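You operate a simulated robot arm through the tools that you are given. There is no shell and no other tool. Be economical: measure what you need, move in short steps, check, and stop when the job is done.

Carry out the task below with a simulated two-armed robot. There is one attempt and no reset: what you move stays moved.

JOB
Screw the lid back on the jar with a yellow lid. Put the brown rim arc on the top of the cream desk. Take the blue bag on the top of the blue table and put it away on the top of the teal-edged table. Take the plain grey sherd labelled "95" from the top of the blue table and put it on the top of the grey table. Put the combed orange sherd marked "26" from the top of the brown table on top of the small grey pot there and the combed orange sherd that says "29" on the grey tile. Lift the bin lid open. The order is free. Set down upright: blue bag.

The check looks at the end state, three seconds after you hand in, the way a careful person would. Anything else that was tipped, shoved, dropped, spilled or broken makes it a failure. A push-on lid holds only when it is set on centred and level and pressed home; a screw cap is set on level and turned clockwise until tight.

ROBOT AND FRAMES
Two 6-joint arms with fingered hands on one trunk, on a base that drives. Base frame: it is fixed to the floor where the robot stands at the start and does not move with it; the origin is under the middle of the robot, x ahead of it, y to its left, z up; the surface under the hand at the start is at about z = 740. Readings come in mm, degrees, newtons and seconds.
The left shoulder is at the start at [50, 170, 1010], the right one opposite. With the tool pointing down near the work surface each hand reaches from about 500 to 780 mm from the robot's upright axis, wherever it stands, measured 20 degrees to its own side. Places, roughly: bin lid [3400, -1700, 400]; blue bag [1000, -750, 750]; brown rim arc (11x4x3 cm) [700, -800, 700]; combed orange sherd [750, -1250, 750]; grey tile (9x9x2 cm) [900, -1700, 700]; jar with a yellow lid (8x8x11 cm) [700, 0, 800]; plain grey sherd [750, -750, 750]; small grey pot (10x10x12 cm) [1000, -1900, 800]; top of the cream desk [4200, -700, 700]; top of the grey table [900, -4600, 700]; top of the teal-edged table [1600, -4500, 700]. Payload 3.5 kg a hand.
Tool frame (each hand has its own): the origin (TCP) lies between the finger pads and is the grasp point; the fingertips stand 26 mm ahead of it; z points along the fingers, y is the line along which they close. Largest opening 132 mm; the body of the gripper starts 73 mm behind the TCP. The gripper is a hand of 3 fingers: y runs from the thumb to the fingers, the wrist lies at [0, 0, -234] in the tool frame, and closing takes about 1.5 s.
Orientation is that of the tool frame in the base frame, as [roll, pitch, yaw] about the fixed x, y, z axes, in that order (R = Rz(yaw) Ry(pitch) Rx(roll)). With the fingers straight down and closing along the base's y, the tool's x points along the base's -x, its y along +y and its z along -z.

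CONTROLS
- The arms move only by the tool step_arm. It takes "left_commands", "right_commands" or both (then of equal length, played together; a hand with none holds still); each is a list of rows, each an object of numbers (a shift or turn left out is 0, a gripper value left out holds the last): "wx", "wy", "wz": the turn, a rotation vector about the tool's x, y, z in degrees; "x", "y", "z": the shift along the tool's x, y, z in mm. In form: [{"wx": .., "wy": .., "wz": .., "x": .., "y": .., "z": ..}, ...]. A call has 1 to 10 rows; each row is the pose to reach, as a shift and turn from the pose commanded when the call began, along the tool's axes at that moment. "left_hand" and "right_hand" are, for a hand that has rows, the opening, from 0 (shut) to 1 (fully open), set as the call begins (left out, the last holds). Rows are played at 5 a second. More than 50 mm and 8.6 degrees between two rows, or a gripper value outside its range, and nothing of the call is played. Where a pose cannot be reached the arm comes as near as it can. A force on the tool above 40 N (or 10 N above the force at the start of the call, whichever is more), or a blocked arm, ends the call early, and 0.2 s more pass. Each finger travels about 153 mm/s and halts on what it meets, pressing with about 34 N; the grip force reading is that of the motor and also rises with nothing between the fingers. The clock runs only during rows and for 0.2 s after the last one: add rows that repeat a pose to give the fingers time. The reply holds the time, the measured pose of the TCP, the force on the tool along the base axes, the opening and the grip force, in the units named above and with some noise, with the torque about the TCP (base axes, N m) and any sound that the robot's microphone picked up, and new pictures: "pictures" is both (left out), scene, wrist or none (wrist: the cameras of the hands that moved).
- Cameras (640 x 400 px; columns grow to the right, rows downward): "scene" is now at [36.1, -21.5, 1600.2]; the picture's right is [-0.28, -0.96, 0.00], its down [-0.70, 0.20, -0.69] and it looks along [0.66, -0.19, -0.73] (base axes); focal length 271 px, centre (320, 200). "left" rides on the left gripper at [-62, 3, -92] in its tool frame; the picture's right is [-0.05, -1.00, 0.00], its down [0.83, -0.04, -0.56] and it looks along [0.55, -0.03, 0.83] (tool axes); focal length 230 px, centre (320, 200). "right" rides on the right gripper at [62, 3, -92] in its tool frame; the picture's right is [-0.05, 1.00, 0.00], its down [-0.83, -0.04, -0.56] and it looks along [-0.55, -0.03, 0.83] (tool axes); focal length 230 px, centre (320, 200). There is no depth. A picture from a camera that has moved, and an enlarged one, comes with that camera's place and axes in the base frame and with its lens.
- lift_body(by): slides the trunk up (or, below 0, down) by that many mm; the arms and the scene camera ride with it, the base frame stays. It gives what a move gives, with no picture.
- base_move(legs): drives the robot by 1 to 6 legs, each [ahead, left, turn to the left] in mm, mm and degrees, along the robot's own axes; the way and the turn of a leg run together, so that a leg with both is an arc; at most 1500 mm and 180 degrees a leg. The arms and the cameras ride along, it lands a little off, and it stops where it bumps. It gives what a move gives, and a new picture of the scene camera.
- set_fingers(finger1, finger2, thumb_bend, hand): sets how far each is bent, from 0 (flat) to 1 (curled in); at 0.3 the hand is open as for a grip, at 0.7 the pads meet at the TCP. One left out holds its place. A second passes; each finger stops where it meets its share of the squeeze, and holds until it gets a number again. A gripper value or a shape takes the hand back. It gives what a move gives, with no picture; readings hold the bend of each and the force on the fingers (four entries, about 0 where the hand has none), thumb and palm.
- hand_shape(shape, hand): the hand has 3 fingers and takes this shape, open, in about a second: jaw (thumb against the fingers, like two jaws); tri (thumb and two fingers); tip (a fingertip pinch); poke (one finger out to press); point (the index stretched); flat (the hand flat); cup (the hand cupped); fist (a fist). The gripper value then closes the fingers along that shape, each until it touches; the sizes above hold for jaw. It gives what a move gives, with no picture.
- head_to(pan, tilt): turns the head with the scene camera to pan (to the left, within 86 degrees either way) and tilt (down, from -29 to 69), counted from straight ahead of the robot. It gives what a move gives, and a new picture of the scene camera.
- enlarge(camera, box): a new picture of the part [left, top, right, bottom] of that camera's present view, enlarged. The clock stands still meanwhile.
- close_job(): hands the job in; it is judged then, once.

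Work in short steps. Places have to be worked out from the pictures, the camera data and where the tool is seen: move nearer, look again, correct. Check each grasp and each placing, and mend what went wrong. You have 186 turns and 260 pictures in all, those below and enlarged ones among them. Open the grippers and draw the arms clear of the work before you hand the job in, unless the task says otherwise.

The tools are called after "Emit:" by a JSON object that holds its "name" and its "arguments". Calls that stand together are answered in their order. step_arm: Moves the arms, as the interface text tells. Its arguments: {"type":"object","properties":{"left_commands":{"type":"array"},"left_hand":{"type":"number"},"right_commands":{"type":"array"},"right_hand":{"type":"number"},"pictures":{"type":"string","enum":["both","scene","wrist","none"]}},"required":[]} The other tools are called the same way: lift_body (by) slides the trunk up or down; hand_shape (shape, hand) gives the hand a shape; set_fingers (finger1, finger2, thumb_bend, hand) moves the fingers one by one; base_move (legs) drives the base; head_to (pan, tilt) turns the head that bears the scene camera; enlarge (camera, box) takes an enlarged picture of a part of a camera's view; close_job () hands the job in.

At the start:

```text
clock: 0.0
left_ee_pos: [583.8, 35.8, 1036.4]
left_tool_rot: [180.0, 0.0, 180.0]
left_ft_force: [-0.2, 0.5, -0.9]
left_moment: [-0.02, 0.01, -0.01]
left_grip_width: 131.7
left_finger_force: 0.0
left_shape: jaw
left_bend: [0.3, 0.3, 0.3]
left_finger forces: [0.1, 0.0, 0.1, 0.0, 0.1, 0.1]
right_ee_pos: [503.2, -439.7, 998.5]
right_tool_rot: [180.0, -0.1, -179.9]
right_ft_force: [-0.5, -0.5, -0.3]
right_moment: [-0.01, 0.03, -0.01]
right_grip_width: 131.9
right_finger_force: 0.2
right_shape: jaw
right_bend: [0.3, 0.3, 0.3]
right_finger forces: [0.0, 0.1, 0.0, 0.0, 0.1, 0.0]
trunk travel left (down, up): [-625.0, 85.0]
robot x, y, heading: [1.8, -1.2, -0.2]
head pan, tilt: [-16.0, 46.7]
```

scene: 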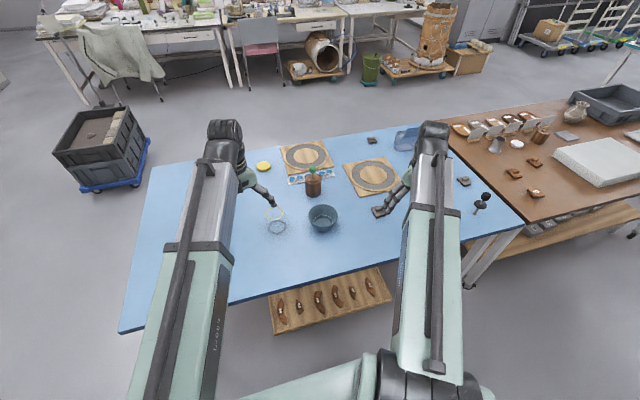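
right: 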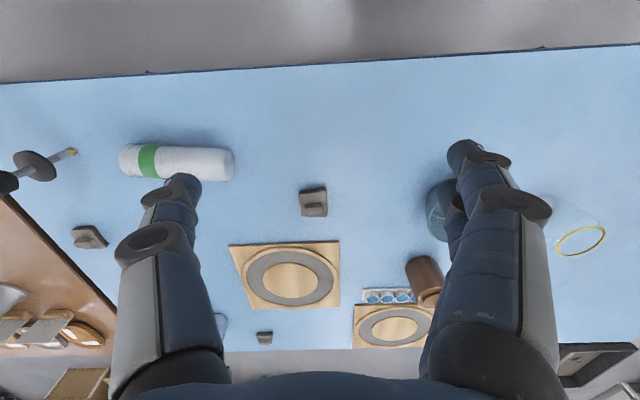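
left: 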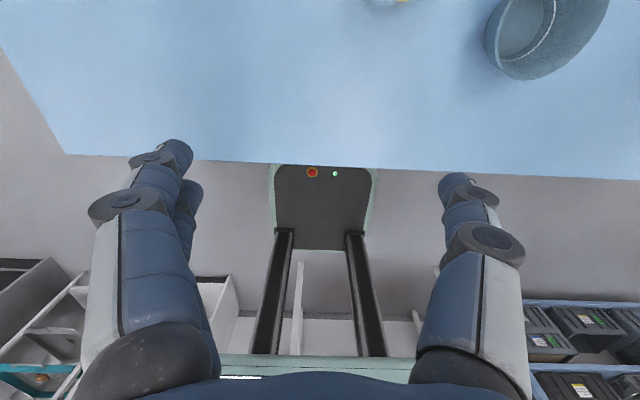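

I start by looking closer at the work area in the scene picture: the jar, the lid, the sherds and the shelf.

Emit:
{"name": "enlarge", "arguments": {"camera": "scene", "box": [220, 120, 400, 240]}}

Emit:
{"name": "enlarge", "arguments": {"camera": "scene", "box": [380, 80, 640, 240]}}

Emit:
{"name": "head_to", "arguments": {"pan": -50, "tilt": 40}}

```text
3.33 times, centred on (310, 180) of scene
camera zoom: at [36.1, -21.5, 1600.2], right [-0.28, -0.96, 0.0], down [-0.7, 0.2, -0.69], along [0.66, -0.19, -0.73], focal length 904 px, centre (353, 267)
```

zoom: 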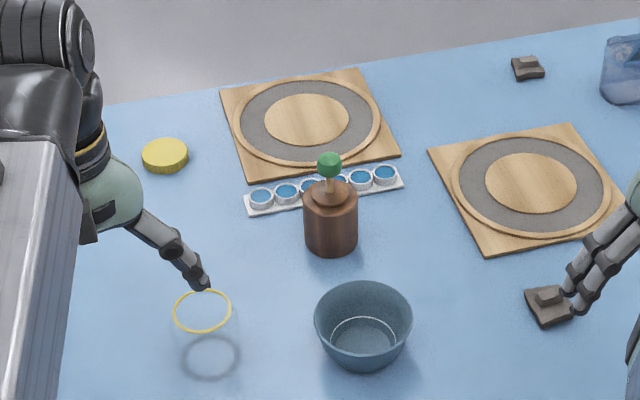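

```text
2.46 times, centred on (510, 160) of scene
camera zoom: at [36.1, -21.5, 1600.2], right [-0.28, -0.96, 0.0], down [-0.7, 0.2, -0.69], along [0.66, -0.19, -0.73], focal length 668 px, centre (-148, 298)
```

zoom: 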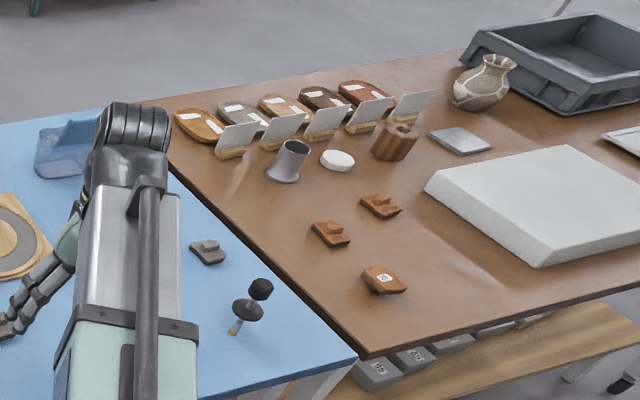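

```text
clock: 1.0
left_ee_pos: [582.9, 37.2, 1036.3]
left_tool_rot: [-180.0, 0.0, -180.0]
left_ft_force: [0.9, 0.9, 0.2]
left_moment: [-0.02, -0.01, 0.04]
left_grip_width: 132.2
left_finger_force: 0.0
left_shape: jaw
left_bend: [0.3, 0.3, 0.3]
left_finger forces: [0.0, 0.1, 0.1, 0.0, 0.0, 0.0]
right_ee_pos: [504.2, -439.3, 999.3]
right_tool_rot: [180.0, 0.1, 180.0]
right_ft_force: [0.7, 0.2, 0.4]
right_moment: [0.03, -0.02, 0.0]
right_grip_width: 132.2
right_finger_force: 0.1
right_shape: jaw
right_bend: [0.3, 0.3, 0.3]
right_finger forces: [0.0, 0.0, 0.1, 0.0, 0.1, 0.0]
trunk travel left (down, up): [-625.0, 85.0]
robot x, y, heading: [2.2, 0.7, 0.1]
head pan, tilt: [-50.0, 40.0]
camera scene: at [14.0, -64.5, 1609.9], right [-0.77, -0.64, 0.0], down [-0.41, 0.49, -0.77], along [0.49, -0.59, -0.64], focal length 271 px, centre (320, 200)
```

scene: 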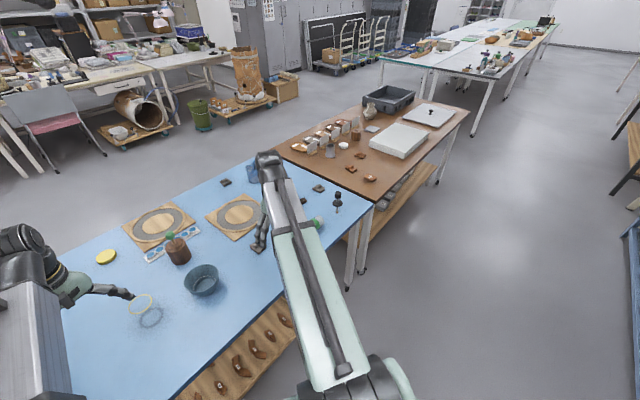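

The lid lies far back on the blue table (about [1090,-40]), the jar at about [706,-40]. I look for the labels on the grey sherds and at the rest of the room.

Emit:
{"name": "enlarge", "arguments": {"camera": "right", "box": [40, 170, 360, 370]}}

Emit:
{"name": "enlarge", "arguments": {"camera": "scene", "box": [160, 160, 400, 310]}}

Emit:
{"name": "enlarge", "arguments": {"camera": "scene", "box": [260, 80, 480, 220]}}

Emit:
{"name": "enlarge", "arguments": {"camera": "scene", "box": [360, 0, 640, 180]}}

Emit:
{"name": "head_to", "arguments": {"pan": 0, "tilt": 20}}

```text
2.00 times, centred on (200, 270) of right
camera zoom: at [442.5, -437.8, 1092.0], right [0.05, 1.0, 0.0], down [0.83, -0.04, 0.56], along [0.55, -0.03, -0.83], focal length 460 px, centre (560, 60)
```

zoom: 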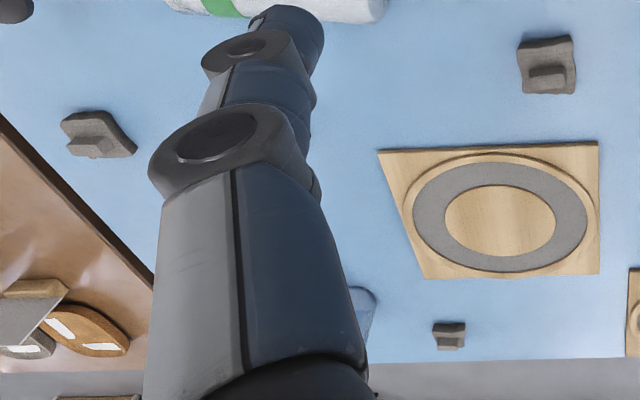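

```text
2.67 times, centred on (280, 235) of scene
camera zoom: at [14.0, -64.5, 1609.9], right [-0.77, -0.64, 0.0], down [-0.41, 0.49, -0.77], along [0.49, -0.59, -0.64], focal length 723 px, centre (427, 107)
```

zoom: 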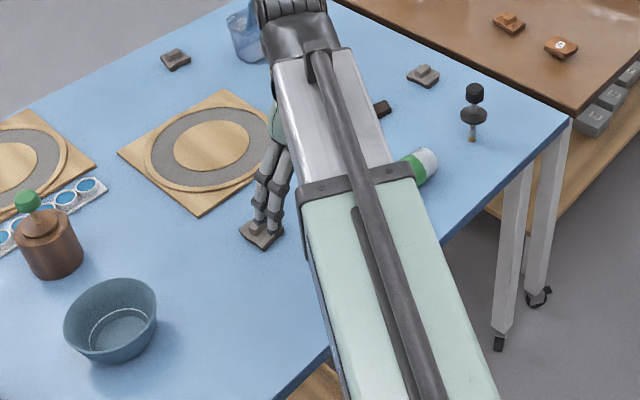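

```text
2.86 times, centred on (370, 150) of scene
camera zoom: at [14.0, -64.5, 1609.9], right [-0.77, -0.64, 0.0], down [-0.41, 0.49, -0.77], along [0.49, -0.59, -0.64], focal length 775 px, centre (177, 343)
```

zoom: 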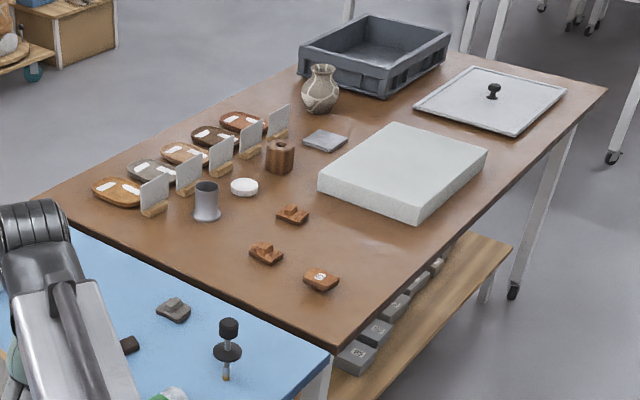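

```text
2.22 times, centred on (500, 90) of scene
camera zoom: at [14.0, -64.5, 1609.9], right [-0.77, -0.64, 0.0], down [-0.41, 0.49, -0.77], along [0.49, -0.59, -0.64], focal length 603 px, centre (-80, 444)
```

zoom: 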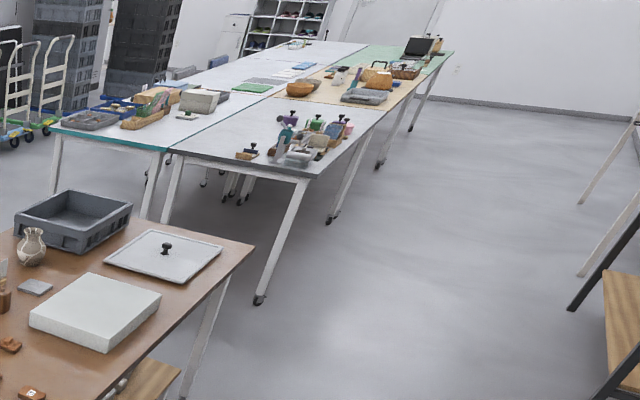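

```text
clock: 2.2
left_ee_pos: [582.9, 37.8, 1037.0]
left_tool_rot: [180.0, -0.1, 180.0]
left_ft_force: [0.0, 0.0, 1.1]
left_moment: [-0.01, -0.02, -0.02]
left_grip_width: 131.9
left_finger_force: 0.0
left_shape: jaw
left_bend: [0.3, 0.3, 0.3]
left_finger forces: [0.0, 0.1, 0.1, 0.0, 0.0, 0.1]
right_ee_pos: [504.5, -440.9, 998.2]
right_tool_rot: [180.0, 0.1, -180.0]
right_ft_force: [0.3, 0.2, -0.6]
right_moment: [-0.01, 0.03, -0.01]
right_grip_width: 132.0
right_finger_force: 0.1
right_shape: jaw
right_bend: [0.3, 0.3, 0.3]
right_finger forces: [0.0, 0.1, 0.0, 0.0, 0.0, 0.0]
trunk travel left (down, up): [-625.0, 85.0]
robot x, y, heading: [0.1, -0.2, 0.0]
head pan, tilt: [0.0, 20.0]
camera scene: at [52.4, 0.5, 1641.3], right [0.0, -1.0, 0.0], down [-0.34, 0.0, -0.94], along [0.94, 0.0, -0.34], focal length 271 px, centre (320, 200)
```

scene: 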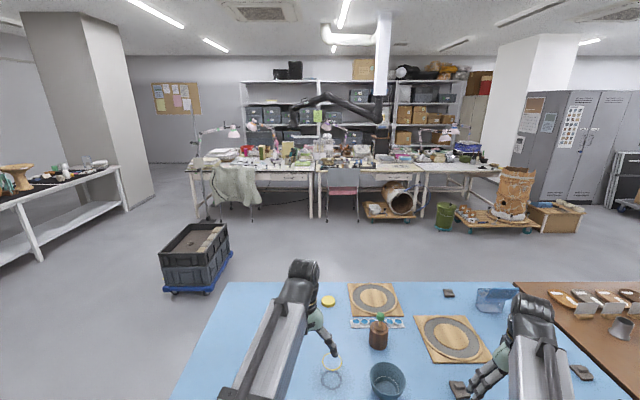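

The grey sherds show no label from here, and the right arm hides part of the table. I drive to the right so that the right side of the blue table and the near part of the brown table are in front.

Emit:
{"name": "base_move", "arguments": {"legs": [[0, -750, 0]]}}

Emit:
{"name": "head_to", "arguments": {"pan": 0, "tilt": 50}}

Emit:
{"name": "step_arm", "arguments": {"right_commands": [{"x": 0}], "left_commands": [{"x": 0}], "pictures": "wrist"}}

```text
clock: 6.3
left_ee_pos: [586.0, -711.9, 1035.8]
left_tool_rot: [-179.9, 0.0, -179.5]
left_ft_force: [-0.7, -0.1, 0.2]
left_moment: [0.04, -0.01, -0.04]
left_grip_width: 132.1
left_finger_force: 0.0
left_shape: jaw
left_bend: [0.3, 0.3, 0.3]
left_finger forces: [0.0, 0.0, 0.0, 0.0, 0.0, 0.0]
right_ee_pos: [510.4, -1189.3, 998.5]
right_tool_rot: [179.9, -0.1, -179.5]
right_ft_force: [-0.3, 0.3, 1.5]
right_moment: [0.04, 0.0, 0.0]
right_grip_width: 131.5
right_finger_force: 0.0
right_shape: jaw
right_bend: [0.3, 0.3, 0.3]
right_finger forces: [0.0, 0.0, 0.1, 0.0, 0.1, 0.1]
trunk travel left (down, up): [-625.0, 85.0]
robot x, y, heading: [3.7, -753.0, 0.3]
head pan, tilt: [0.0, 20.0]
camera scene: at [55.6, -752.5, 1641.3], right [0.01, -1.0, 0.0], down [-0.34, 0.0, -0.94], along [0.94, 0.01, -0.34], focal length 271 px, centre (320, 200)
```

scene: 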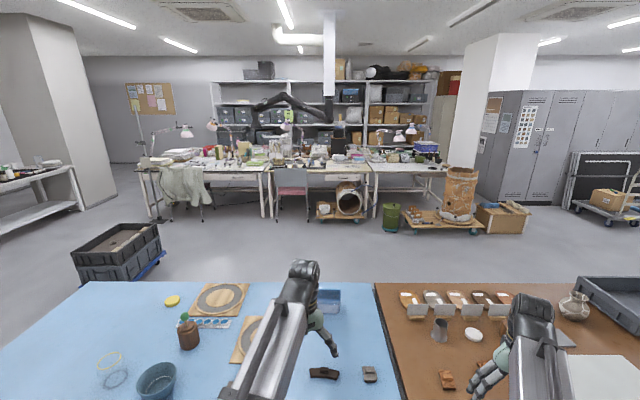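

```text
clock: 7.2
left_ee_pos: [586.1, -711.8, 1035.5]
left_tool_rot: [180.0, -0.1, -179.4]
left_ft_force: [1.0, 1.0, 1.2]
left_moment: [-0.02, -0.03, -0.02]
left_grip_width: 131.8
left_finger_force: 0.1
left_shape: jaw
left_bend: [0.3, 0.3, 0.3]
left_finger forces: [0.0, 0.0, 0.0, 0.0, 0.0, 0.0]
right_ee_pos: [511.8, -1189.0, 999.5]
right_tool_rot: [180.0, 0.0, -179.5]
right_ft_force: [0.3, -0.5, 0.3]
right_moment: [-0.01, 0.01, -0.03]
right_grip_width: 132.0
right_finger_force: 0.0
right_shape: jaw
right_bend: [0.3, 0.3, 0.3]
right_finger forces: [0.0, 0.0, 0.1, 0.0, 0.1, 0.0]
trunk travel left (down, up): [-625.0, 85.0]
robot x, y, heading: [5.6, -752.1, 0.6]
head pan, tilt: [0.0, 50.0]
camera scene: at [39.6, -751.8, 1595.8], right [0.01, -1.0, 0.0], down [-0.77, -0.01, -0.64], along [0.64, 0.01, -0.77], focal length 271 px, centre (320, 200)
```

scene: 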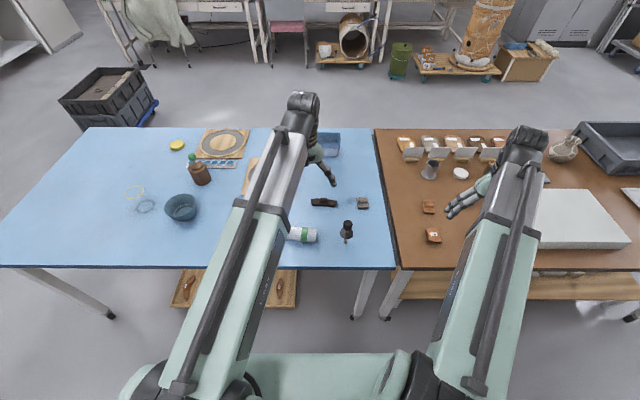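

```text
clock: 7.6
left_ee_pos: [586.5, -711.1, 1035.7]
left_tool_rot: [180.0, 0.1, -179.5]
left_ft_force: [0.1, 0.5, 0.6]
left_moment: [-0.02, -0.01, -0.02]
left_grip_width: 131.8
left_finger_force: 0.1
left_shape: jaw
left_bend: [0.3, 0.3, 0.3]
left_finger forces: [0.0, 0.0, 0.0, 0.0, 0.0, 0.0]
right_ee_pos: [509.4, -1188.8, 998.9]
right_tool_rot: [-180.0, 0.0, -179.5]
right_ft_force: [0.5, -0.8, -0.1]
right_moment: [0.02, 0.01, -0.01]
right_grip_width: 131.9
right_finger_force: 0.1
right_shape: jaw
right_bend: [0.3, 0.3, 0.3]
right_finger forces: [0.0, 0.0, 0.0, 0.0, 0.0, 0.1]
trunk travel left (down, up): [-625.0, 85.0]
robot x, y, heading: [6.3, -755.5, 0.4]
head pan, tilt: [0.0, 50.0]
camera right: at [449.4, -1186.8, 1092.1], right [0.04, 1.0, 0.0], down [0.83, -0.04, 0.56], along [0.55, -0.02, -0.83], focal length 230 px, centre (320, 200)
camera left: at [648.4, -708.9, 1129.2], right [0.06, -1.0, 0.0], down [-0.83, -0.05, 0.56], along [-0.55, -0.03, -0.83], focal length 230 px, centre (320, 200)
```

right: 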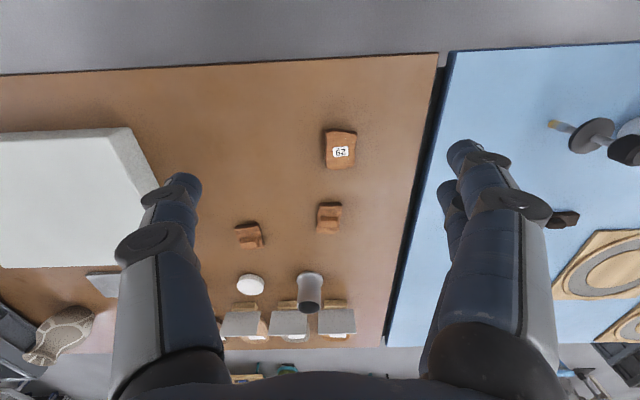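
left: 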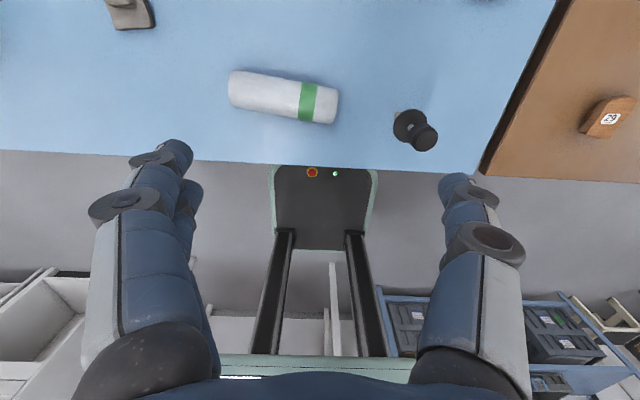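

The dark brown arc is at about [727,-753], a grey sherd at [728,-909], sherd "29" on the brown table near edge. I zoom in for the labels.

Emit:
{"name": "enlarge", "arguments": {"camera": "right", "box": [220, 110, 380, 260]}}

Emit:
{"name": "enlarge", "arguments": {"camera": "left", "box": [80, 0, 200, 60]}}

Emit:
{"name": "enlarge", "arguments": {"camera": "scene", "box": [300, 120, 480, 260]}}

```text
2.67 times, centred on (300, 185) of right
camera zoom: at [449.4, -1186.8, 1092.1], right [0.04, 1.0, 0.0], down [0.83, -0.04, 0.56], along [0.55, -0.02, -0.83], focal length 614 px, centre (373, 240)
```

zoom: 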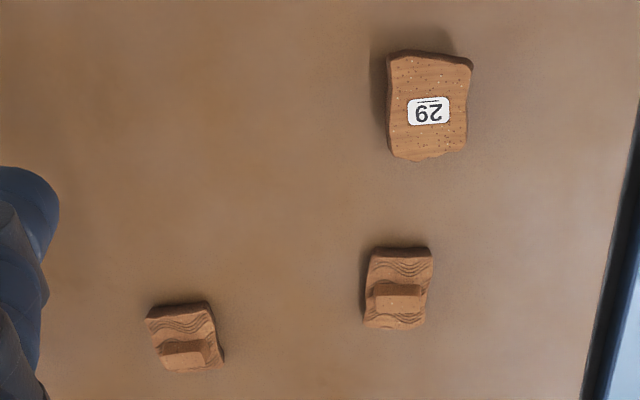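

```text
5.33 times, centred on (140, 30) of left
camera zoom: at [648.4, -708.9, 1129.2], right [0.06, -1.0, 0.0], down [-0.83, -0.05, 0.56], along [-0.55, -0.03, -0.83], focal length 1227 px, centre (1280, 1107)
```

zoom: 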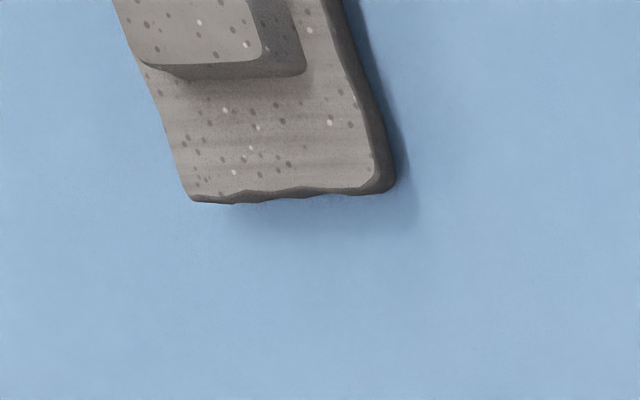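

```text
2.86 times, centred on (390, 190) of scene
camera zoom: at [39.5, -751.9, 1595.7], right [0.01, -1.0, 0.0], down [-0.77, -0.01, -0.64], along [0.64, 0.01, -0.77], focal length 775 px, centre (120, 229)
```

zoom: 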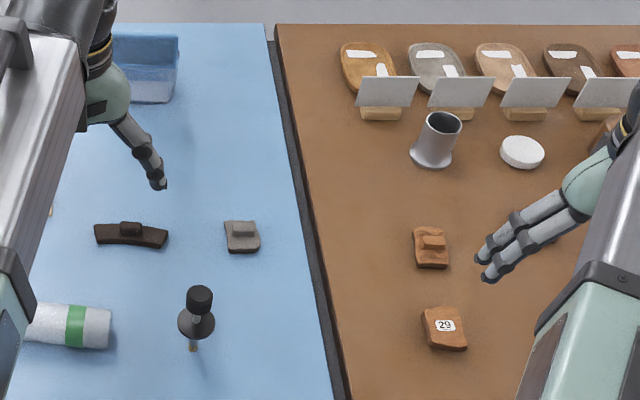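

Labels are evidently under the sherds that stand with the ridge up, so I must lift each and show its underside to the head camera. I move the right hand over the grey sherd at [728,-909] and the left hand over the one at about [673,-437].

Emit:
{"name": "step_arm", "arguments": {"left_commands": [{"x": -15, "y": 48}, {"x": -30, "y": 96}, {"x": -45, "y": 142}, {"x": -60, "y": 188}, {"x": -75, "y": 234}, {"x": -87, "y": 274}, {"x": -87, "y": 274, "z": 40}, {"x": -87, "y": 274, "z": 80}], "right_commands": [{"x": 0}, {"x": -30, "y": 35}, {"x": -60, "y": 70}, {"x": -90, "y": 105}, {"x": -120, "y": 140}, {"x": -150, "y": 180}, {"x": -185, "y": 215, "z": 0}, {"x": -215, "y": 250, "z": 20}]}}

Emit:
{"name": "step_arm", "arguments": {"right_commands": [{"x": 0, "y": 30, "z": 20}, {"x": 0, "y": 30, "z": 60}, {"x": 0, "y": 30, "z": 60}]}}

```text
refused: row 1 steps farther than a row can; nothing moved
```

```text
clock: 8.4
left_ee_pos: [586.3, -712.2, 1037.5]
left_tool_rot: [-179.9, 0.1, -179.5]
left_ft_force: [-1.4, -0.3, 0.2]
left_moment: [-0.01, -0.01, 0.0]
left_grip_width: 132.1
left_finger_force: 0.0
left_shape: jaw
left_bend: [0.3, 0.3, 0.3]
left_finger forces: [0.1, 0.0, 0.0, 0.1, 0.0, 0.1]
right_ee_pos: [509.8, -1158.1, 939.0]
right_tool_rot: [179.9, 0.0, -179.6]
right_ft_force: [-1.2, 1.3, 0.1]
right_moment: [0.02, 0.01, 0.02]
right_grip_width: 132.0
right_finger_force: 0.1
right_shape: jaw
right_bend: [0.3, 0.3, 0.3]
right_finger forces: [0.1, 0.1, 0.1, 0.1, 0.1, 0.0]
trunk travel left (down, up): [-625.0, 85.0]
robot x, y, heading: [0.7, -754.9, 0.7]
head pan, tilt: [0.0, 50.0]
camera scene: at [39.4, -751.7, 1595.7], right [0.01, -1.0, 0.0], down [-0.77, -0.01, -0.64], along [0.64, 0.01, -0.77], focal length 271 px, centre (320, 200)
camera right: at [448.8, -1156.5, 1031.8], right [0.04, 1.0, 0.0], down [0.83, -0.04, 0.56], along [0.55, -0.02, -0.83], focal length 230 px, centre (320, 200)
```

scene: 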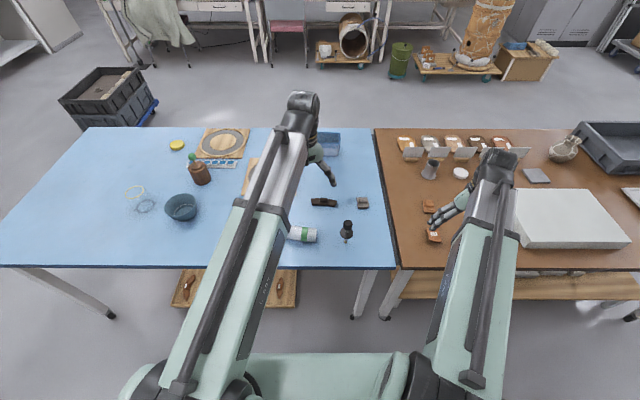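
right: 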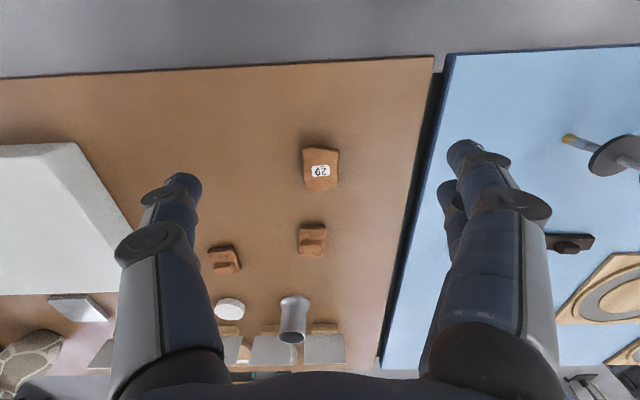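

Steps must stay under 50 mm in all. I repeat with finer rows.

Emit:
{"name": "step_arm", "arguments": {"left_commands": [{"x": -11, "y": 35, "z": 0}, {"x": -22, "y": 70}, {"x": -33, "y": 105}, {"x": -44, "y": 140}, {"x": -55, "y": 175, "z": 20}, {"x": -66, "y": 210, "z": 40}, {"x": -77, "y": 245, "z": 70}, {"x": -87, "y": 274, "z": 100}, {"x": -87, "y": 274, "z": 110}], "right_commands": [{"x": -25, "y": 28}, {"x": -50, "y": 56}, {"x": -75, "y": 84}, {"x": -100, "y": 112}, {"x": -125, "y": 140}, {"x": -150, "y": 168}, {"x": -175, "y": 196}, {"x": -197, "y": 224, "z": 20}, {"x": -218, "y": 249, "z": 39}]}}

```text
clock: 10.4
left_ee_pos: [671.8, -438.4, 925.6]
left_tool_rot: [180.0, 0.0, -179.4]
left_ft_force: [0.6, 0.4, -0.2]
left_moment: [0.01, 0.01, -0.01]
left_grip_width: 132.0
left_finger_force: 0.1
left_shape: jaw
left_bend: [0.3, 0.3, 0.3]
left_finger forces: [0.0, 0.1, 0.0, 0.0, 0.0, 0.0]
right_ee_pos: [729.1, -907.6, 899.2]
right_tool_rot: [179.9, 0.0, -179.5]
right_ft_force: [-0.4, -0.5, 0.0]
right_moment: [-0.02, -0.01, 0.01]
right_grip_width: 131.9
right_finger_force: 0.1
right_shape: jaw
right_bend: [0.3, 0.3, 0.3]
right_finger forces: [0.0, 0.1, 0.1, 0.1, 0.0, 0.0]
trunk travel left (down, up): [-625.0, 85.0]
robot x, y, heading: [1.1, -754.2, 0.5]
head pan, tilt: [0.0, 50.0]
camera scene: at [39.8, -751.7, 1595.8], right [0.01, -1.0, 0.0], down [-0.77, -0.01, -0.64], along [0.64, 0.01, -0.77], focal length 271 px, centre (320, 200)
camera right: at [665.9, -905.2, 992.5], right [0.04, 1.0, 0.0], down [0.83, -0.04, 0.56], along [0.55, -0.02, -0.83], focal length 230 px, centre (320, 200)
camera left: at [733.7, -434.3, 1018.9], right [0.06, -1.0, 0.0], down [-0.83, -0.05, 0.56], along [-0.55, -0.03, -0.83], focal length 230 px, centre (320, 200)
```

scene: 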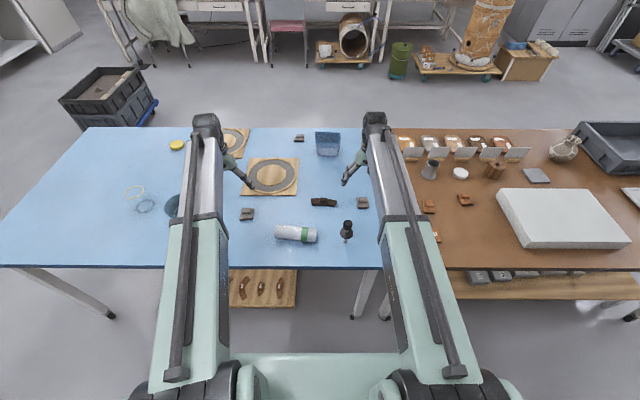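
right: 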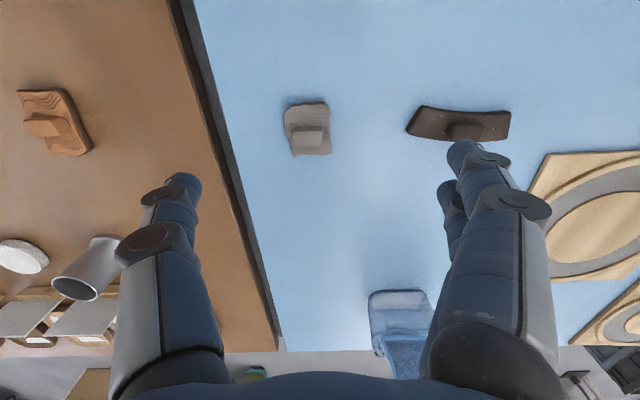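
left: 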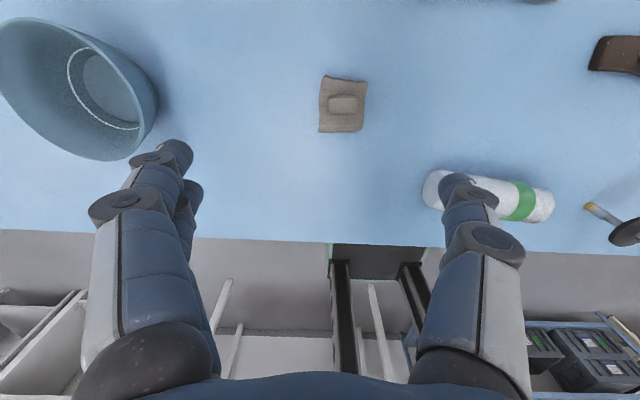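

Both sherds lie nearly under the hands. I zoom in on each to see the ridge's direction and height.

Emit:
{"name": "enlarge", "arguments": {"camera": "right", "box": [270, 90, 350, 170]}}

Emit:
{"name": "enlarge", "arguments": {"camera": "left", "box": [300, 60, 390, 150]}}

Emit:
{"name": "enlarge", "arguments": {"camera": "scene", "box": [230, 120, 390, 250]}}

```text
5.00 times, centred on (310, 130) of right
camera zoom: at [665.9, -905.2, 992.5], right [0.04, 1.0, 0.0], down [0.83, -0.04, 0.56], along [0.55, -0.02, -0.83], focal length 1150 px, centre (370, 550)
```

zoom: 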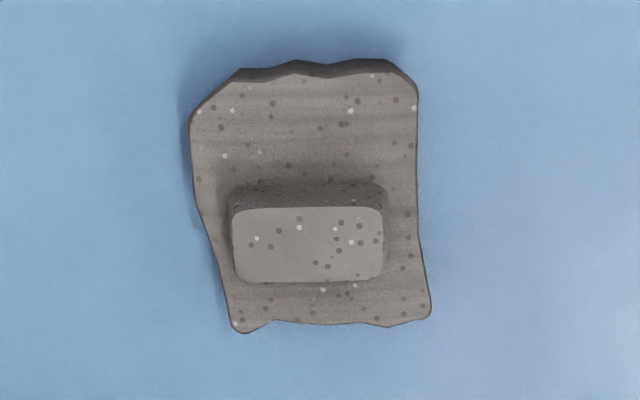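

```text
4.44 times, centred on (345, 105) of left
camera zoom: at [733.7, -434.3, 1018.9], right [0.06, -1.0, 0.0], down [-0.83, -0.05, 0.56], along [-0.55, -0.03, -0.83], focal length 1022 px, centre (209, 622)
```

zoom: 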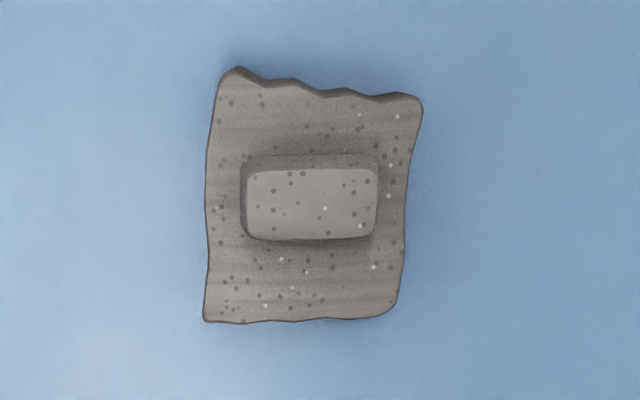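

```text
3.08 times, centred on (310, 185) of scene
camera zoom: at [39.8, -751.7, 1595.8], right [0.01, -1.0, 0.0], down [-0.77, -0.01, -0.64], along [0.64, 0.01, -0.77], focal length 834 px, centre (351, 246)
```

zoom: 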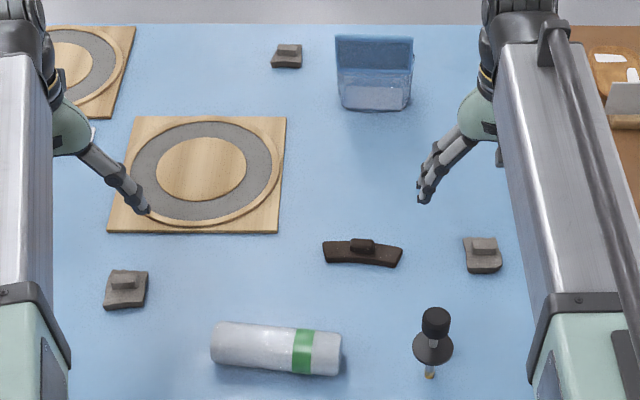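

Each ridge is about 30 mm long along y and 17 mm wide; blocks are at about [742,-920] and [685,-461]. I descend both hands with the fingers straddling the ridges.

Emit:
{"name": "step_arm", "arguments": {"left_commands": [{"x": -13, "y": -22, "z": 30}, {"x": -13, "y": -22, "z": 70}, {"x": -13, "y": -22, "z": 105}, {"x": -13, "y": -22, "z": 125}, {"x": -13, "y": -22, "z": 125}], "right_commands": [{"x": -12.5, "y": -12, "z": 30}, {"x": -12.5, "y": -12, "z": 60}, {"x": -12.5, "y": -12, "z": 85}, {"x": -12.5, "y": -12, "z": 99}, {"x": -12.5, "y": -12, "z": 99}], "pictures": "wrist"}}

```text
clock: 11.6
left_ee_pos: [684.9, -458.9, 801.2]
left_tool_rot: [-179.9, 0.0, -179.4]
left_ft_force: [-0.2, 0.1, -0.4]
left_moment: [-0.01, -0.01, -0.02]
left_grip_width: 132.1
left_finger_force: 0.0
left_shape: jaw
left_bend: [0.3, 0.3, 0.3]
left_finger forces: [0.1, 0.0, 0.0, 0.1, 0.0, 0.1]
right_ee_pos: [739.7, -920.8, 800.2]
right_tool_rot: [180.0, 0.0, -179.5]
right_ft_force: [-0.3, 0.4, 0.1]
right_moment: [-0.02, 0.02, 0.0]
right_grip_width: 131.8
right_finger_force: 0.1
right_shape: jaw
right_bend: [0.3, 0.3, 0.3]
right_finger forces: [0.0, 0.0, 0.0, 0.0, 0.0, 0.1]
trunk travel left (down, up): [-625.0, 85.0]
robot x, y, heading: [4.7, -753.9, 0.5]
head pan, tilt: [0.0, 50.0]
camera right: at [677.6, -918.4, 893.0], right [0.04, 1.0, 0.0], down [0.83, -0.04, 0.56], along [0.55, -0.02, -0.83], focal length 230 px, centre (320, 200)
camera left: at [746.8, -456.4, 895.0], right [0.06, -1.0, 0.0], down [-0.83, -0.05, 0.56], along [-0.55, -0.03, -0.83], focal length 230 px, centre (320, 200)
```

right: 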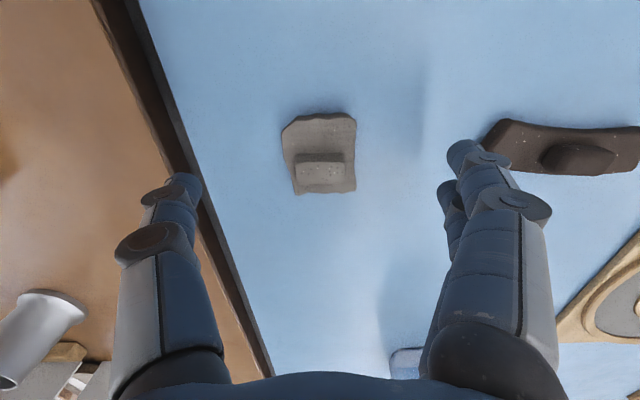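
left: 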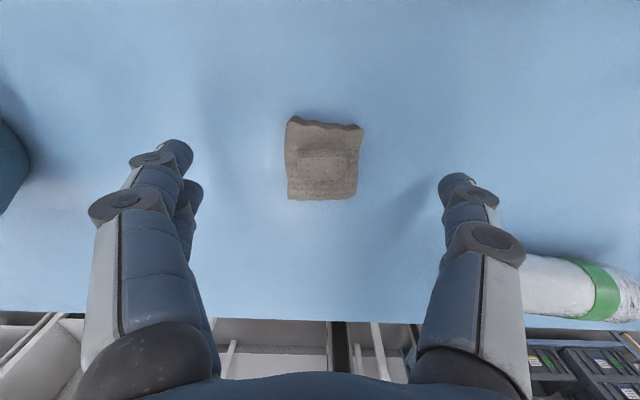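

Aligned within a few mm. I go down to TCP z≈780 (fingertips about 754) and close on the ridges.

Emit:
{"name": "step_arm", "arguments": {"left_commands": [{"x": 1, "y": -5, "z": 10}, {"x": 1, "y": -5, "z": 21}, {"x": 1, "y": -5, "z": 21}], "right_commands": [{"x": -3, "y": 0, "z": 10}, {"x": -3, "y": 0, "z": 20}, {"x": -3, "y": 0, "z": 20}], "pictures": "wrist"}}

Emit:
{"name": "step_arm", "arguments": {"left_commands": [{}, {}, {}, {}, {}, {}, {}, {}], "right_commands": [{}, {}, {}, {}, {}, {}, {}, {}], "left_hand": 0, "right_hand": 0, "pictures": "wrist"}}

```text
clock: 12.4
left_ee_pos: [684.1, -464.3, 780.9]
left_tool_rot: [180.0, 0.0, -179.4]
left_ft_force: [-0.7, -0.1, -1.0]
left_moment: [0.01, -0.02, 0.01]
left_grip_width: 132.0
left_finger_force: 0.1
left_shape: jaw
left_bend: [0.3, 0.3, 0.3]
left_finger forces: [0.0, 0.1, 0.0, 0.1, 0.0, 0.0]
right_ee_pos: [740.1, -920.3, 780.5]
right_tool_rot: [-180.0, 0.2, -179.6]
right_ft_force: [0.2, 0.1, -0.8]
right_moment: [-0.01, 0.01, -0.02]
right_grip_width: 132.1
right_finger_force: 0.1
right_shape: jaw
right_bend: [0.3, 0.3, 0.3]
right_finger forces: [0.0, 0.0, 0.0, 0.1, 0.0, 0.0]
trunk travel left (down, up): [-625.0, 85.0]
robot x, y, heading: [8.0, -751.3, 0.6]
head pan, tilt: [0.0, 50.0]
camera right: at [678.1, -918.0, 873.6], right [0.04, 1.0, 0.0], down [0.83, -0.04, 0.56], along [0.56, -0.02, -0.83], focal length 230 px, centre (320, 200)
camera left: at [745.8, -461.1, 873.5], right [0.06, -1.0, 0.0], down [-0.83, -0.05, 0.56], along [-0.55, -0.03, -0.83], focal length 230 px, centre (320, 200)
```

right: 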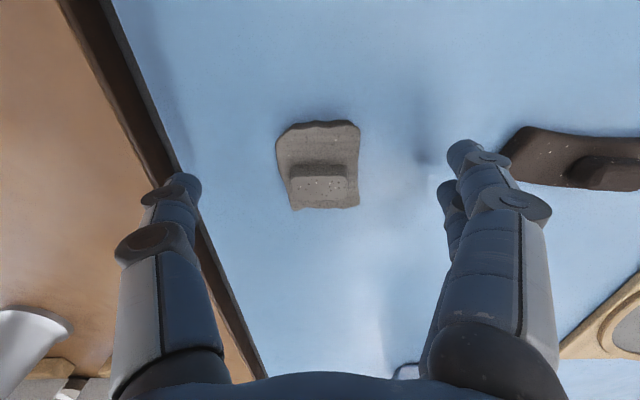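
left: 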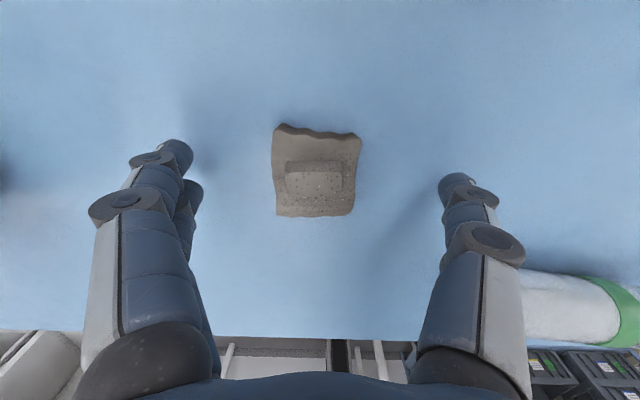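

```text
clock: 14.2
left_ee_pos: [683.9, -464.2, 781.1]
left_tool_rot: [-180.0, 0.1, -179.5]
left_ft_force: [1.8, -0.4, 4.8]
left_moment: [0.1, -0.06, 0.04]
left_grip_width: 17.6
left_finger_force: 33.8
left_shape: jaw
left_bend: [0.76, 0.71, 0.7]
left_finger forces: [18.4, 22.5, 0.0, 0.0, 29.4, 0.0]
right_ee_pos: [739.5, -920.5, 781.3]
right_tool_rot: [180.0, 0.2, -179.4]
right_ft_force: [0.8, -2.4, 4.3]
right_moment: [0.05, -0.08, -0.02]
right_grip_width: 14.0
right_finger_force: 33.8
right_shape: jaw
right_bend: [0.73, 0.71, 0.71]
right_finger forces: [0.1, 23.2, 0.0, 0.0, 30.0, 0.1]
trunk travel left (down, up): [-625.0, 85.0]
robot x, y, heading: [-0.1, -751.4, 0.5]
head pan, tilt: [0.0, 50.0]
camera right: at [677.8, -918.3, 874.2], right [0.04, 1.0, 0.0], down [0.83, -0.04, 0.56], along [0.56, -0.02, -0.83], focal length 230 px, centre (320, 200)
camera left: at [745.5, -461.3, 874.3], right [0.06, -1.0, 0.0], down [-0.83, -0.05, 0.55], along [-0.55, -0.03, -0.83], focal length 230 px, centre (320, 200)
```

right: 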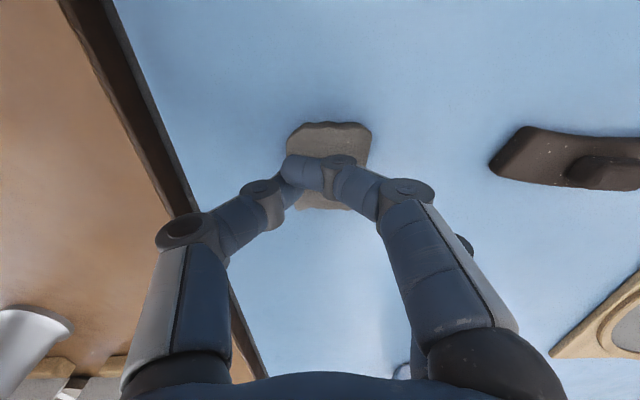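
left: 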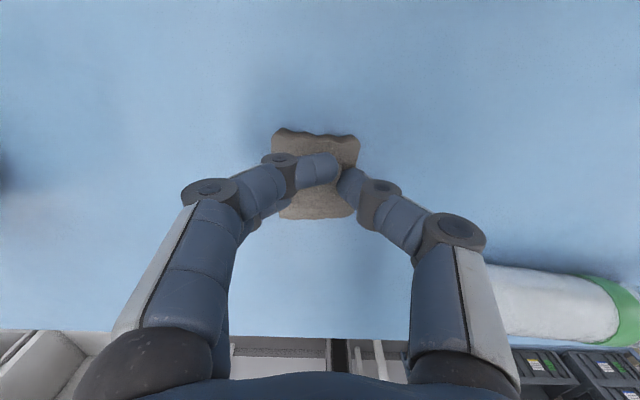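

Both hands report a grip. I lift both 150 mm and check.

Emit:
{"name": "step_arm", "arguments": {"left_commands": [{"z": -20}, {"z": -60}, {"z": -100}, {"z": -150}, {"z": -150}], "right_commands": [{"z": -20}, {"z": -60}, {"z": -100}, {"z": -150}, {"z": -150}]}}

```text
clock: 15.4
left_ee_pos: [684.2, -465.0, 930.3]
left_tool_rot: [180.0, 0.0, -179.5]
left_ft_force: [0.3, -0.6, -0.2]
left_moment: [0.01, -0.03, 0.02]
left_grip_width: 16.7
left_finger_force: 33.9
left_shape: jaw
left_bend: [0.75, 0.7, 0.7]
left_finger forces: [15.8, 23.7, 0.0, 0.0, 28.2, 0.0]
right_ee_pos: [743.5, -921.3, 930.8]
right_tool_rot: [180.0, 0.1, -179.6]
right_ft_force: [0.0, 0.1, -0.4]
right_moment: [-0.02, 0.0, 0.03]
right_grip_width: 12.9
right_finger_force: 33.9
right_shape: jaw
right_bend: [0.72, 0.71, 0.71]
right_finger forces: [0.0, 23.3, 0.1, 0.0, 28.3, 0.0]
trunk travel left (down, up): [-625.0, 85.0]
robot x, y, heading: [5.7, -752.6, 0.4]
head pan, tilt: [0.0, 50.0]
camera scene: at [40.0, -751.8, 1595.7], right [0.01, -1.0, 0.0], down [-0.77, -0.01, -0.64], along [0.64, 0.01, -0.77], focal length 271 px, centre (320, 200)
camera right: at [681.7, -918.6, 1023.8], right [0.04, 1.0, 0.0], down [0.83, -0.04, 0.55], along [0.55, -0.02, -0.83], focal length 230 px, centre (320, 200)
camera left: at [745.9, -461.3, 1023.6], right [0.06, -1.0, 0.0], down [-0.83, -0.05, 0.56], along [-0.55, -0.03, -0.83], focal length 230 px, centre (320, 200)
```

scene: 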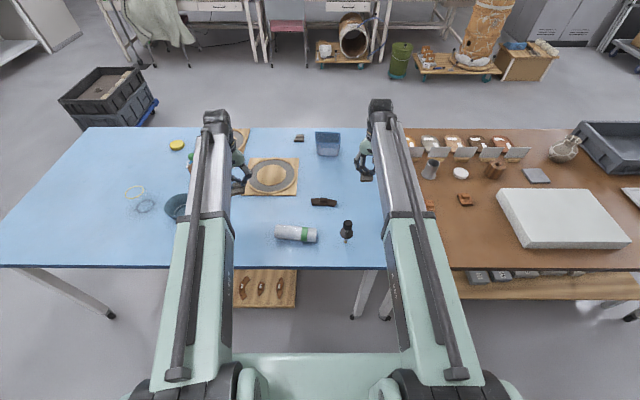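
right: 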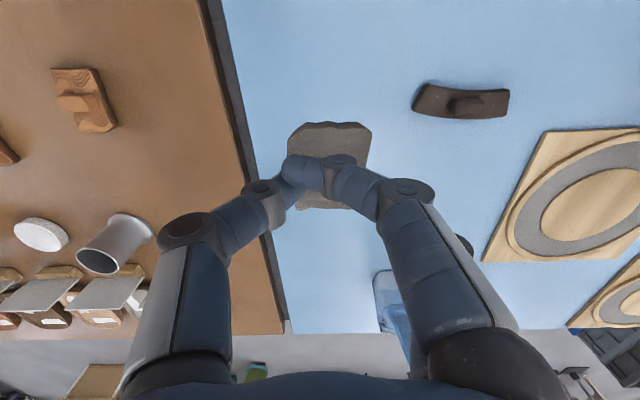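
left: 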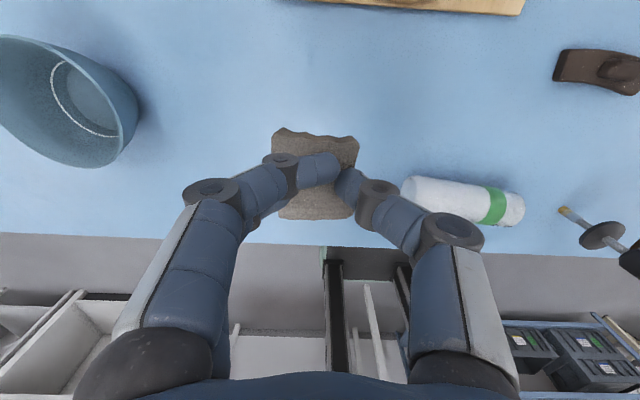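

Both sherds are held by the ridge. I bring both hands back and up and roll them so the undersides face inward towards the head camera.

Emit:
{"name": "step_arm", "arguments": {"right_commands": [{"x": 32, "y": -14, "z": -24, "wx": -5}, {"x": 64, "y": -28, "z": -48, "wx": -10}, {"x": 96, "y": -42, "z": -72, "wx": -15}, {"x": 128, "y": -56, "z": -96, "wx": -20}, {"x": 160, "y": -70, "z": -120, "wx": -25}, {"x": 192, "y": -84, "z": -144, "wx": -30}, {"x": 224, "y": -98, "z": -168, "wx": -35}, {"x": 256, "y": -112, "z": -192, "wx": -40}, {"x": 288, "y": -126, "z": -216, "wx": -45}], "left_commands": [{"x": 26, "y": 2, "z": -24, "wx": 5}, {"x": 52, "y": 4, "z": -48, "wx": 10}, {"x": 78, "y": 6, "z": -72, "wx": 15}, {"x": 104, "y": 8, "z": -96, "wx": 20}, {"x": 130, "y": 10, "z": -120, "wx": 25}, {"x": 156, "y": 12, "z": -144, "wx": 30}, {"x": 182, "y": 14, "z": -168, "wx": 35}, {"x": 208, "y": 16, "z": -192, "wx": 40}, {"x": 234, "y": 18, "z": -216, "wx": 45}], "pictures": "none"}}

Emit:
{"name": "step_arm", "arguments": {"right_commands": [{"wx": -6}, {"wx": -12}, {"wx": -18}, {"wx": -24}, {"wx": -30}, {"wx": -36}, {"wx": -42}, {"wx": -48}], "left_commands": [{"wx": 6}, {"wx": 12}, {"wx": 18}, {"wx": 24}, {"wx": 30}, {"wx": 36}, {"wx": 42}, {"wx": 48}], "pictures": "scene"}}

```text
clock: 17.4
left_ee_pos: [509.0, -506.9, 1070.7]
left_tool_rot: [-135.3, 1.4, -178.1]
left_ft_force: [0.1, -1.0, -0.6]
left_moment: [0.04, -0.02, 0.02]
left_grip_width: 15.9
left_finger_force: 34.1
left_shape: jaw
left_bend: [0.75, 0.7, 0.7]
left_finger forces: [11.9, 24.1, 0.1, 0.0, 28.1, 0.0]
left hand out of reach, approached as far as the arm can: row 7, 8, 9
right_ee_pos: [512.8, -991.2, 1071.1]
right_tool_rot: [135.3, 1.3, 179.1]
right_ft_force: [-0.5, 0.0, -0.3]
right_moment: [-0.04, 0.02, -0.02]
right_grip_width: 12.8
right_finger_force: 34.1
right_shape: jaw
right_bend: [0.72, 0.71, 0.71]
right_finger forces: [0.0, 23.1, 0.0, 0.0, 28.8, 0.0]
right hand out of reach, approached as far as the arm can: row 7, 8, 9
trunk travel left (down, up): [-625.0, 85.0]
robot x, y, heading: [3.6, -752.6, 0.3]
head pan, tilt: [0.0, 50.0]
```

```text
clock: 19.2
left_ee_pos: [546.5, -566.5, 1069.7]
left_tool_rot: [-87.1, -0.2, -177.8]
left_ft_force: [0.0, 0.5, -0.2]
left_moment: [0.0, 0.04, -0.01]
left_grip_width: 15.7
left_finger_force: 34.6
left_shape: jaw
left_bend: [0.75, 0.7, 0.71]
left_finger forces: [10.3, 24.5, 0.0, 0.0, 27.7, 0.1]
left hand out of reach, approached as far as the arm can: row 1, 2, 3, 4, 5, 6, 7, 8
right_ee_pos: [549.4, -929.2, 1071.1]
right_tool_rot: [87.1, -0.1, 178.9]
right_ft_force: [1.0, -0.4, -0.7]
right_moment: [-0.04, -0.01, -0.03]
right_grip_width: 13.0
right_finger_force: 33.9
right_shape: jaw
right_bend: [0.72, 0.71, 0.71]
right_finger forces: [0.0, 23.1, 0.0, 0.0, 29.1, 0.1]
right hand out of reach, approached as far as the arm can: row 1, 2, 3, 4, 5, 6, 7, 8
trunk travel left (down, up): [-625.0, 85.0]
robot x, y, heading: [2.7, -748.7, 0.4]
head pan, tilt: [0.0, 50.0]
camera scene: at [39.3, -751.9, 1595.8], right [0.01, -1.0, 0.0], down [-0.77, -0.01, -0.64], along [0.64, 0.01, -0.77], focal length 271 px, centre (320, 200)
```

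scene: 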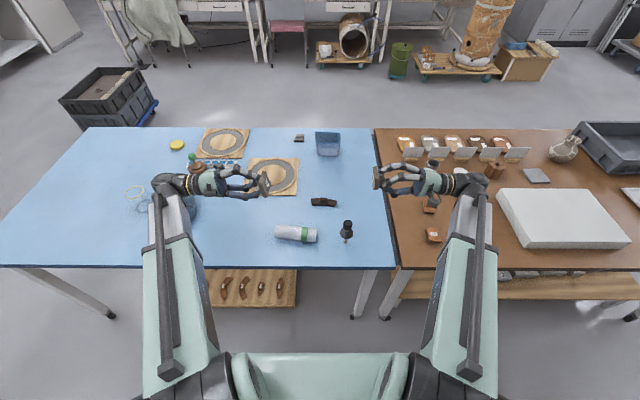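

The undersides are seen edge-on; I turn both hands another 40° back toward the head.

Emit:
{"name": "step_arm", "arguments": {"right_commands": [{"wy": 7}, {"wy": 14}, {"wy": 21}, {"wy": 28}, {"wy": 35}, {"wy": 42}, {"wy": 42}], "left_commands": [{"wy": 7}, {"wy": 14}, {"wy": 21}, {"wy": 28}, {"wy": 35}, {"wy": 42}, {"wy": 42}], "pictures": "none"}}

Emit:
{"name": "enlarge", "arguments": {"camera": "scene", "box": [220, 140, 420, 265]}}

```text
clock: 20.8
left_ee_pos: [583.8, -707.5, 1064.9]
left_tool_rot: [-87.7, 0.9, 164.4]
left_ft_force: [-5.6, 37.0, 0.3]
left_moment: [-0.41, -0.05, -0.01]
left_grip_width: 18.8
left_finger_force: 34.1
left_shape: jaw
left_bend: [0.78, 0.68, 0.72]
left_finger forces: [19.9, 26.0, 0.1, 0.1, 53.7, 0.0]
left hand out of reach, approached as far as the arm can: row 1, 2, 3, 4, 5, 6, 7
right_ee_pos: [585.0, -781.8, 1066.0]
right_tool_rot: [87.8, 1.0, -162.8]
right_ft_force: [5.6, -36.6, 0.2]
right_moment: [0.38, 0.06, -0.27]
right_grip_width: 16.0
right_finger_force: 34.3
right_shape: jaw
right_bend: [0.73, 0.73, 0.71]
right_finger forces: [10.9, 39.5, 0.1, 0.1, 35.0, 0.0]
right hand out of reach, approached as far as the arm can: row 1, 2, 3, 4, 5, 6, 7
trunk travel left (down, up): [-625.0, 85.0]
robot x, y, heading: [2.7, -750.5, 0.6]
head pan, tilt: [0.0, 50.0]
```

```text
3.20 times, centred on (320, 202) of scene
camera zoom: at [39.7, -751.8, 1595.7], right [0.01, -1.0, 0.0], down [-0.77, -0.01, -0.64], along [0.64, 0.01, -0.77], focal length 868 px, centre (320, 192)
```

zoom: 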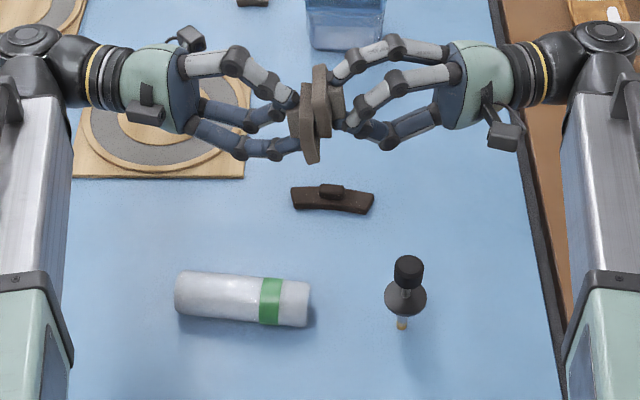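

The out-of-reach approximation made the hands meet. I back out at once by reversing the last turn.

Emit:
{"name": "step_arm", "arguments": {"right_commands": [{"wy": -7}, {"wy": -14}, {"wy": -21}, {"wy": -28}, {"wy": -35}, {"wy": -42}, {"wy": -42}], "left_commands": [{"wy": -7}, {"wy": -14}, {"wy": -21}, {"wy": -28}, {"wy": -35}, {"wy": -42}, {"wy": -42}], "pictures": "scene"}}

```text
clock: 22.4
left_ee_pos: [583.3, -708.7, 1063.0]
left_tool_rot: [-87.9, -1.0, -153.6]
left_ft_force: [0.2, 22.6, -6.1]
left_moment: [0.33, 0.05, -0.18]
left_grip_width: 18.0
left_finger_force: 33.8
left_shape: jaw
left_bend: [0.76, 0.7, 0.72]
left_finger forces: [0.0, 33.6, 0.1, 0.0, 39.1, 0.0]
right_ee_pos: [586.8, -781.8, 1067.2]
right_tool_rot: [87.8, -0.7, 155.3]
right_ft_force: [-0.5, -22.4, 4.7]
right_moment: [-0.07, 0.0, 0.25]
right_grip_width: 16.5
right_finger_force: 34.0
right_shape: jaw
right_bend: [0.74, 0.71, 0.72]
right_finger forces: [27.6, 22.3, 0.1, 0.1, 31.0, 0.1]
trunk travel left (down, up): [-625.0, 85.0]
robot x, y, heading: [4.1, -749.2, 0.3]
head pan, tilt: [0.0, 50.0]
camera scene: at [39.9, -751.8, 1595.7], right [0.01, -1.0, 0.0], down [-0.77, -0.01, -0.64], along [0.64, 0.01, -0.77], focal length 271 px, centre (320, 200)
```

scene: 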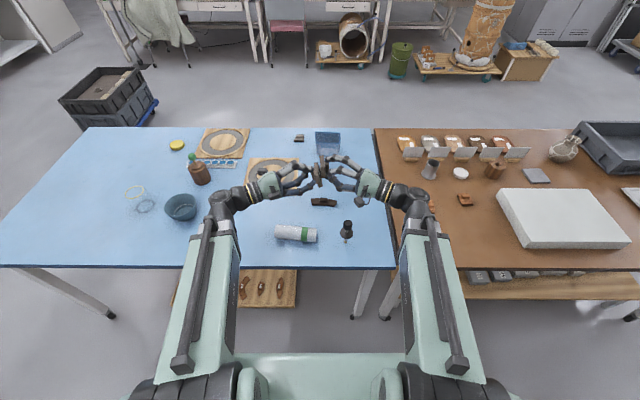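

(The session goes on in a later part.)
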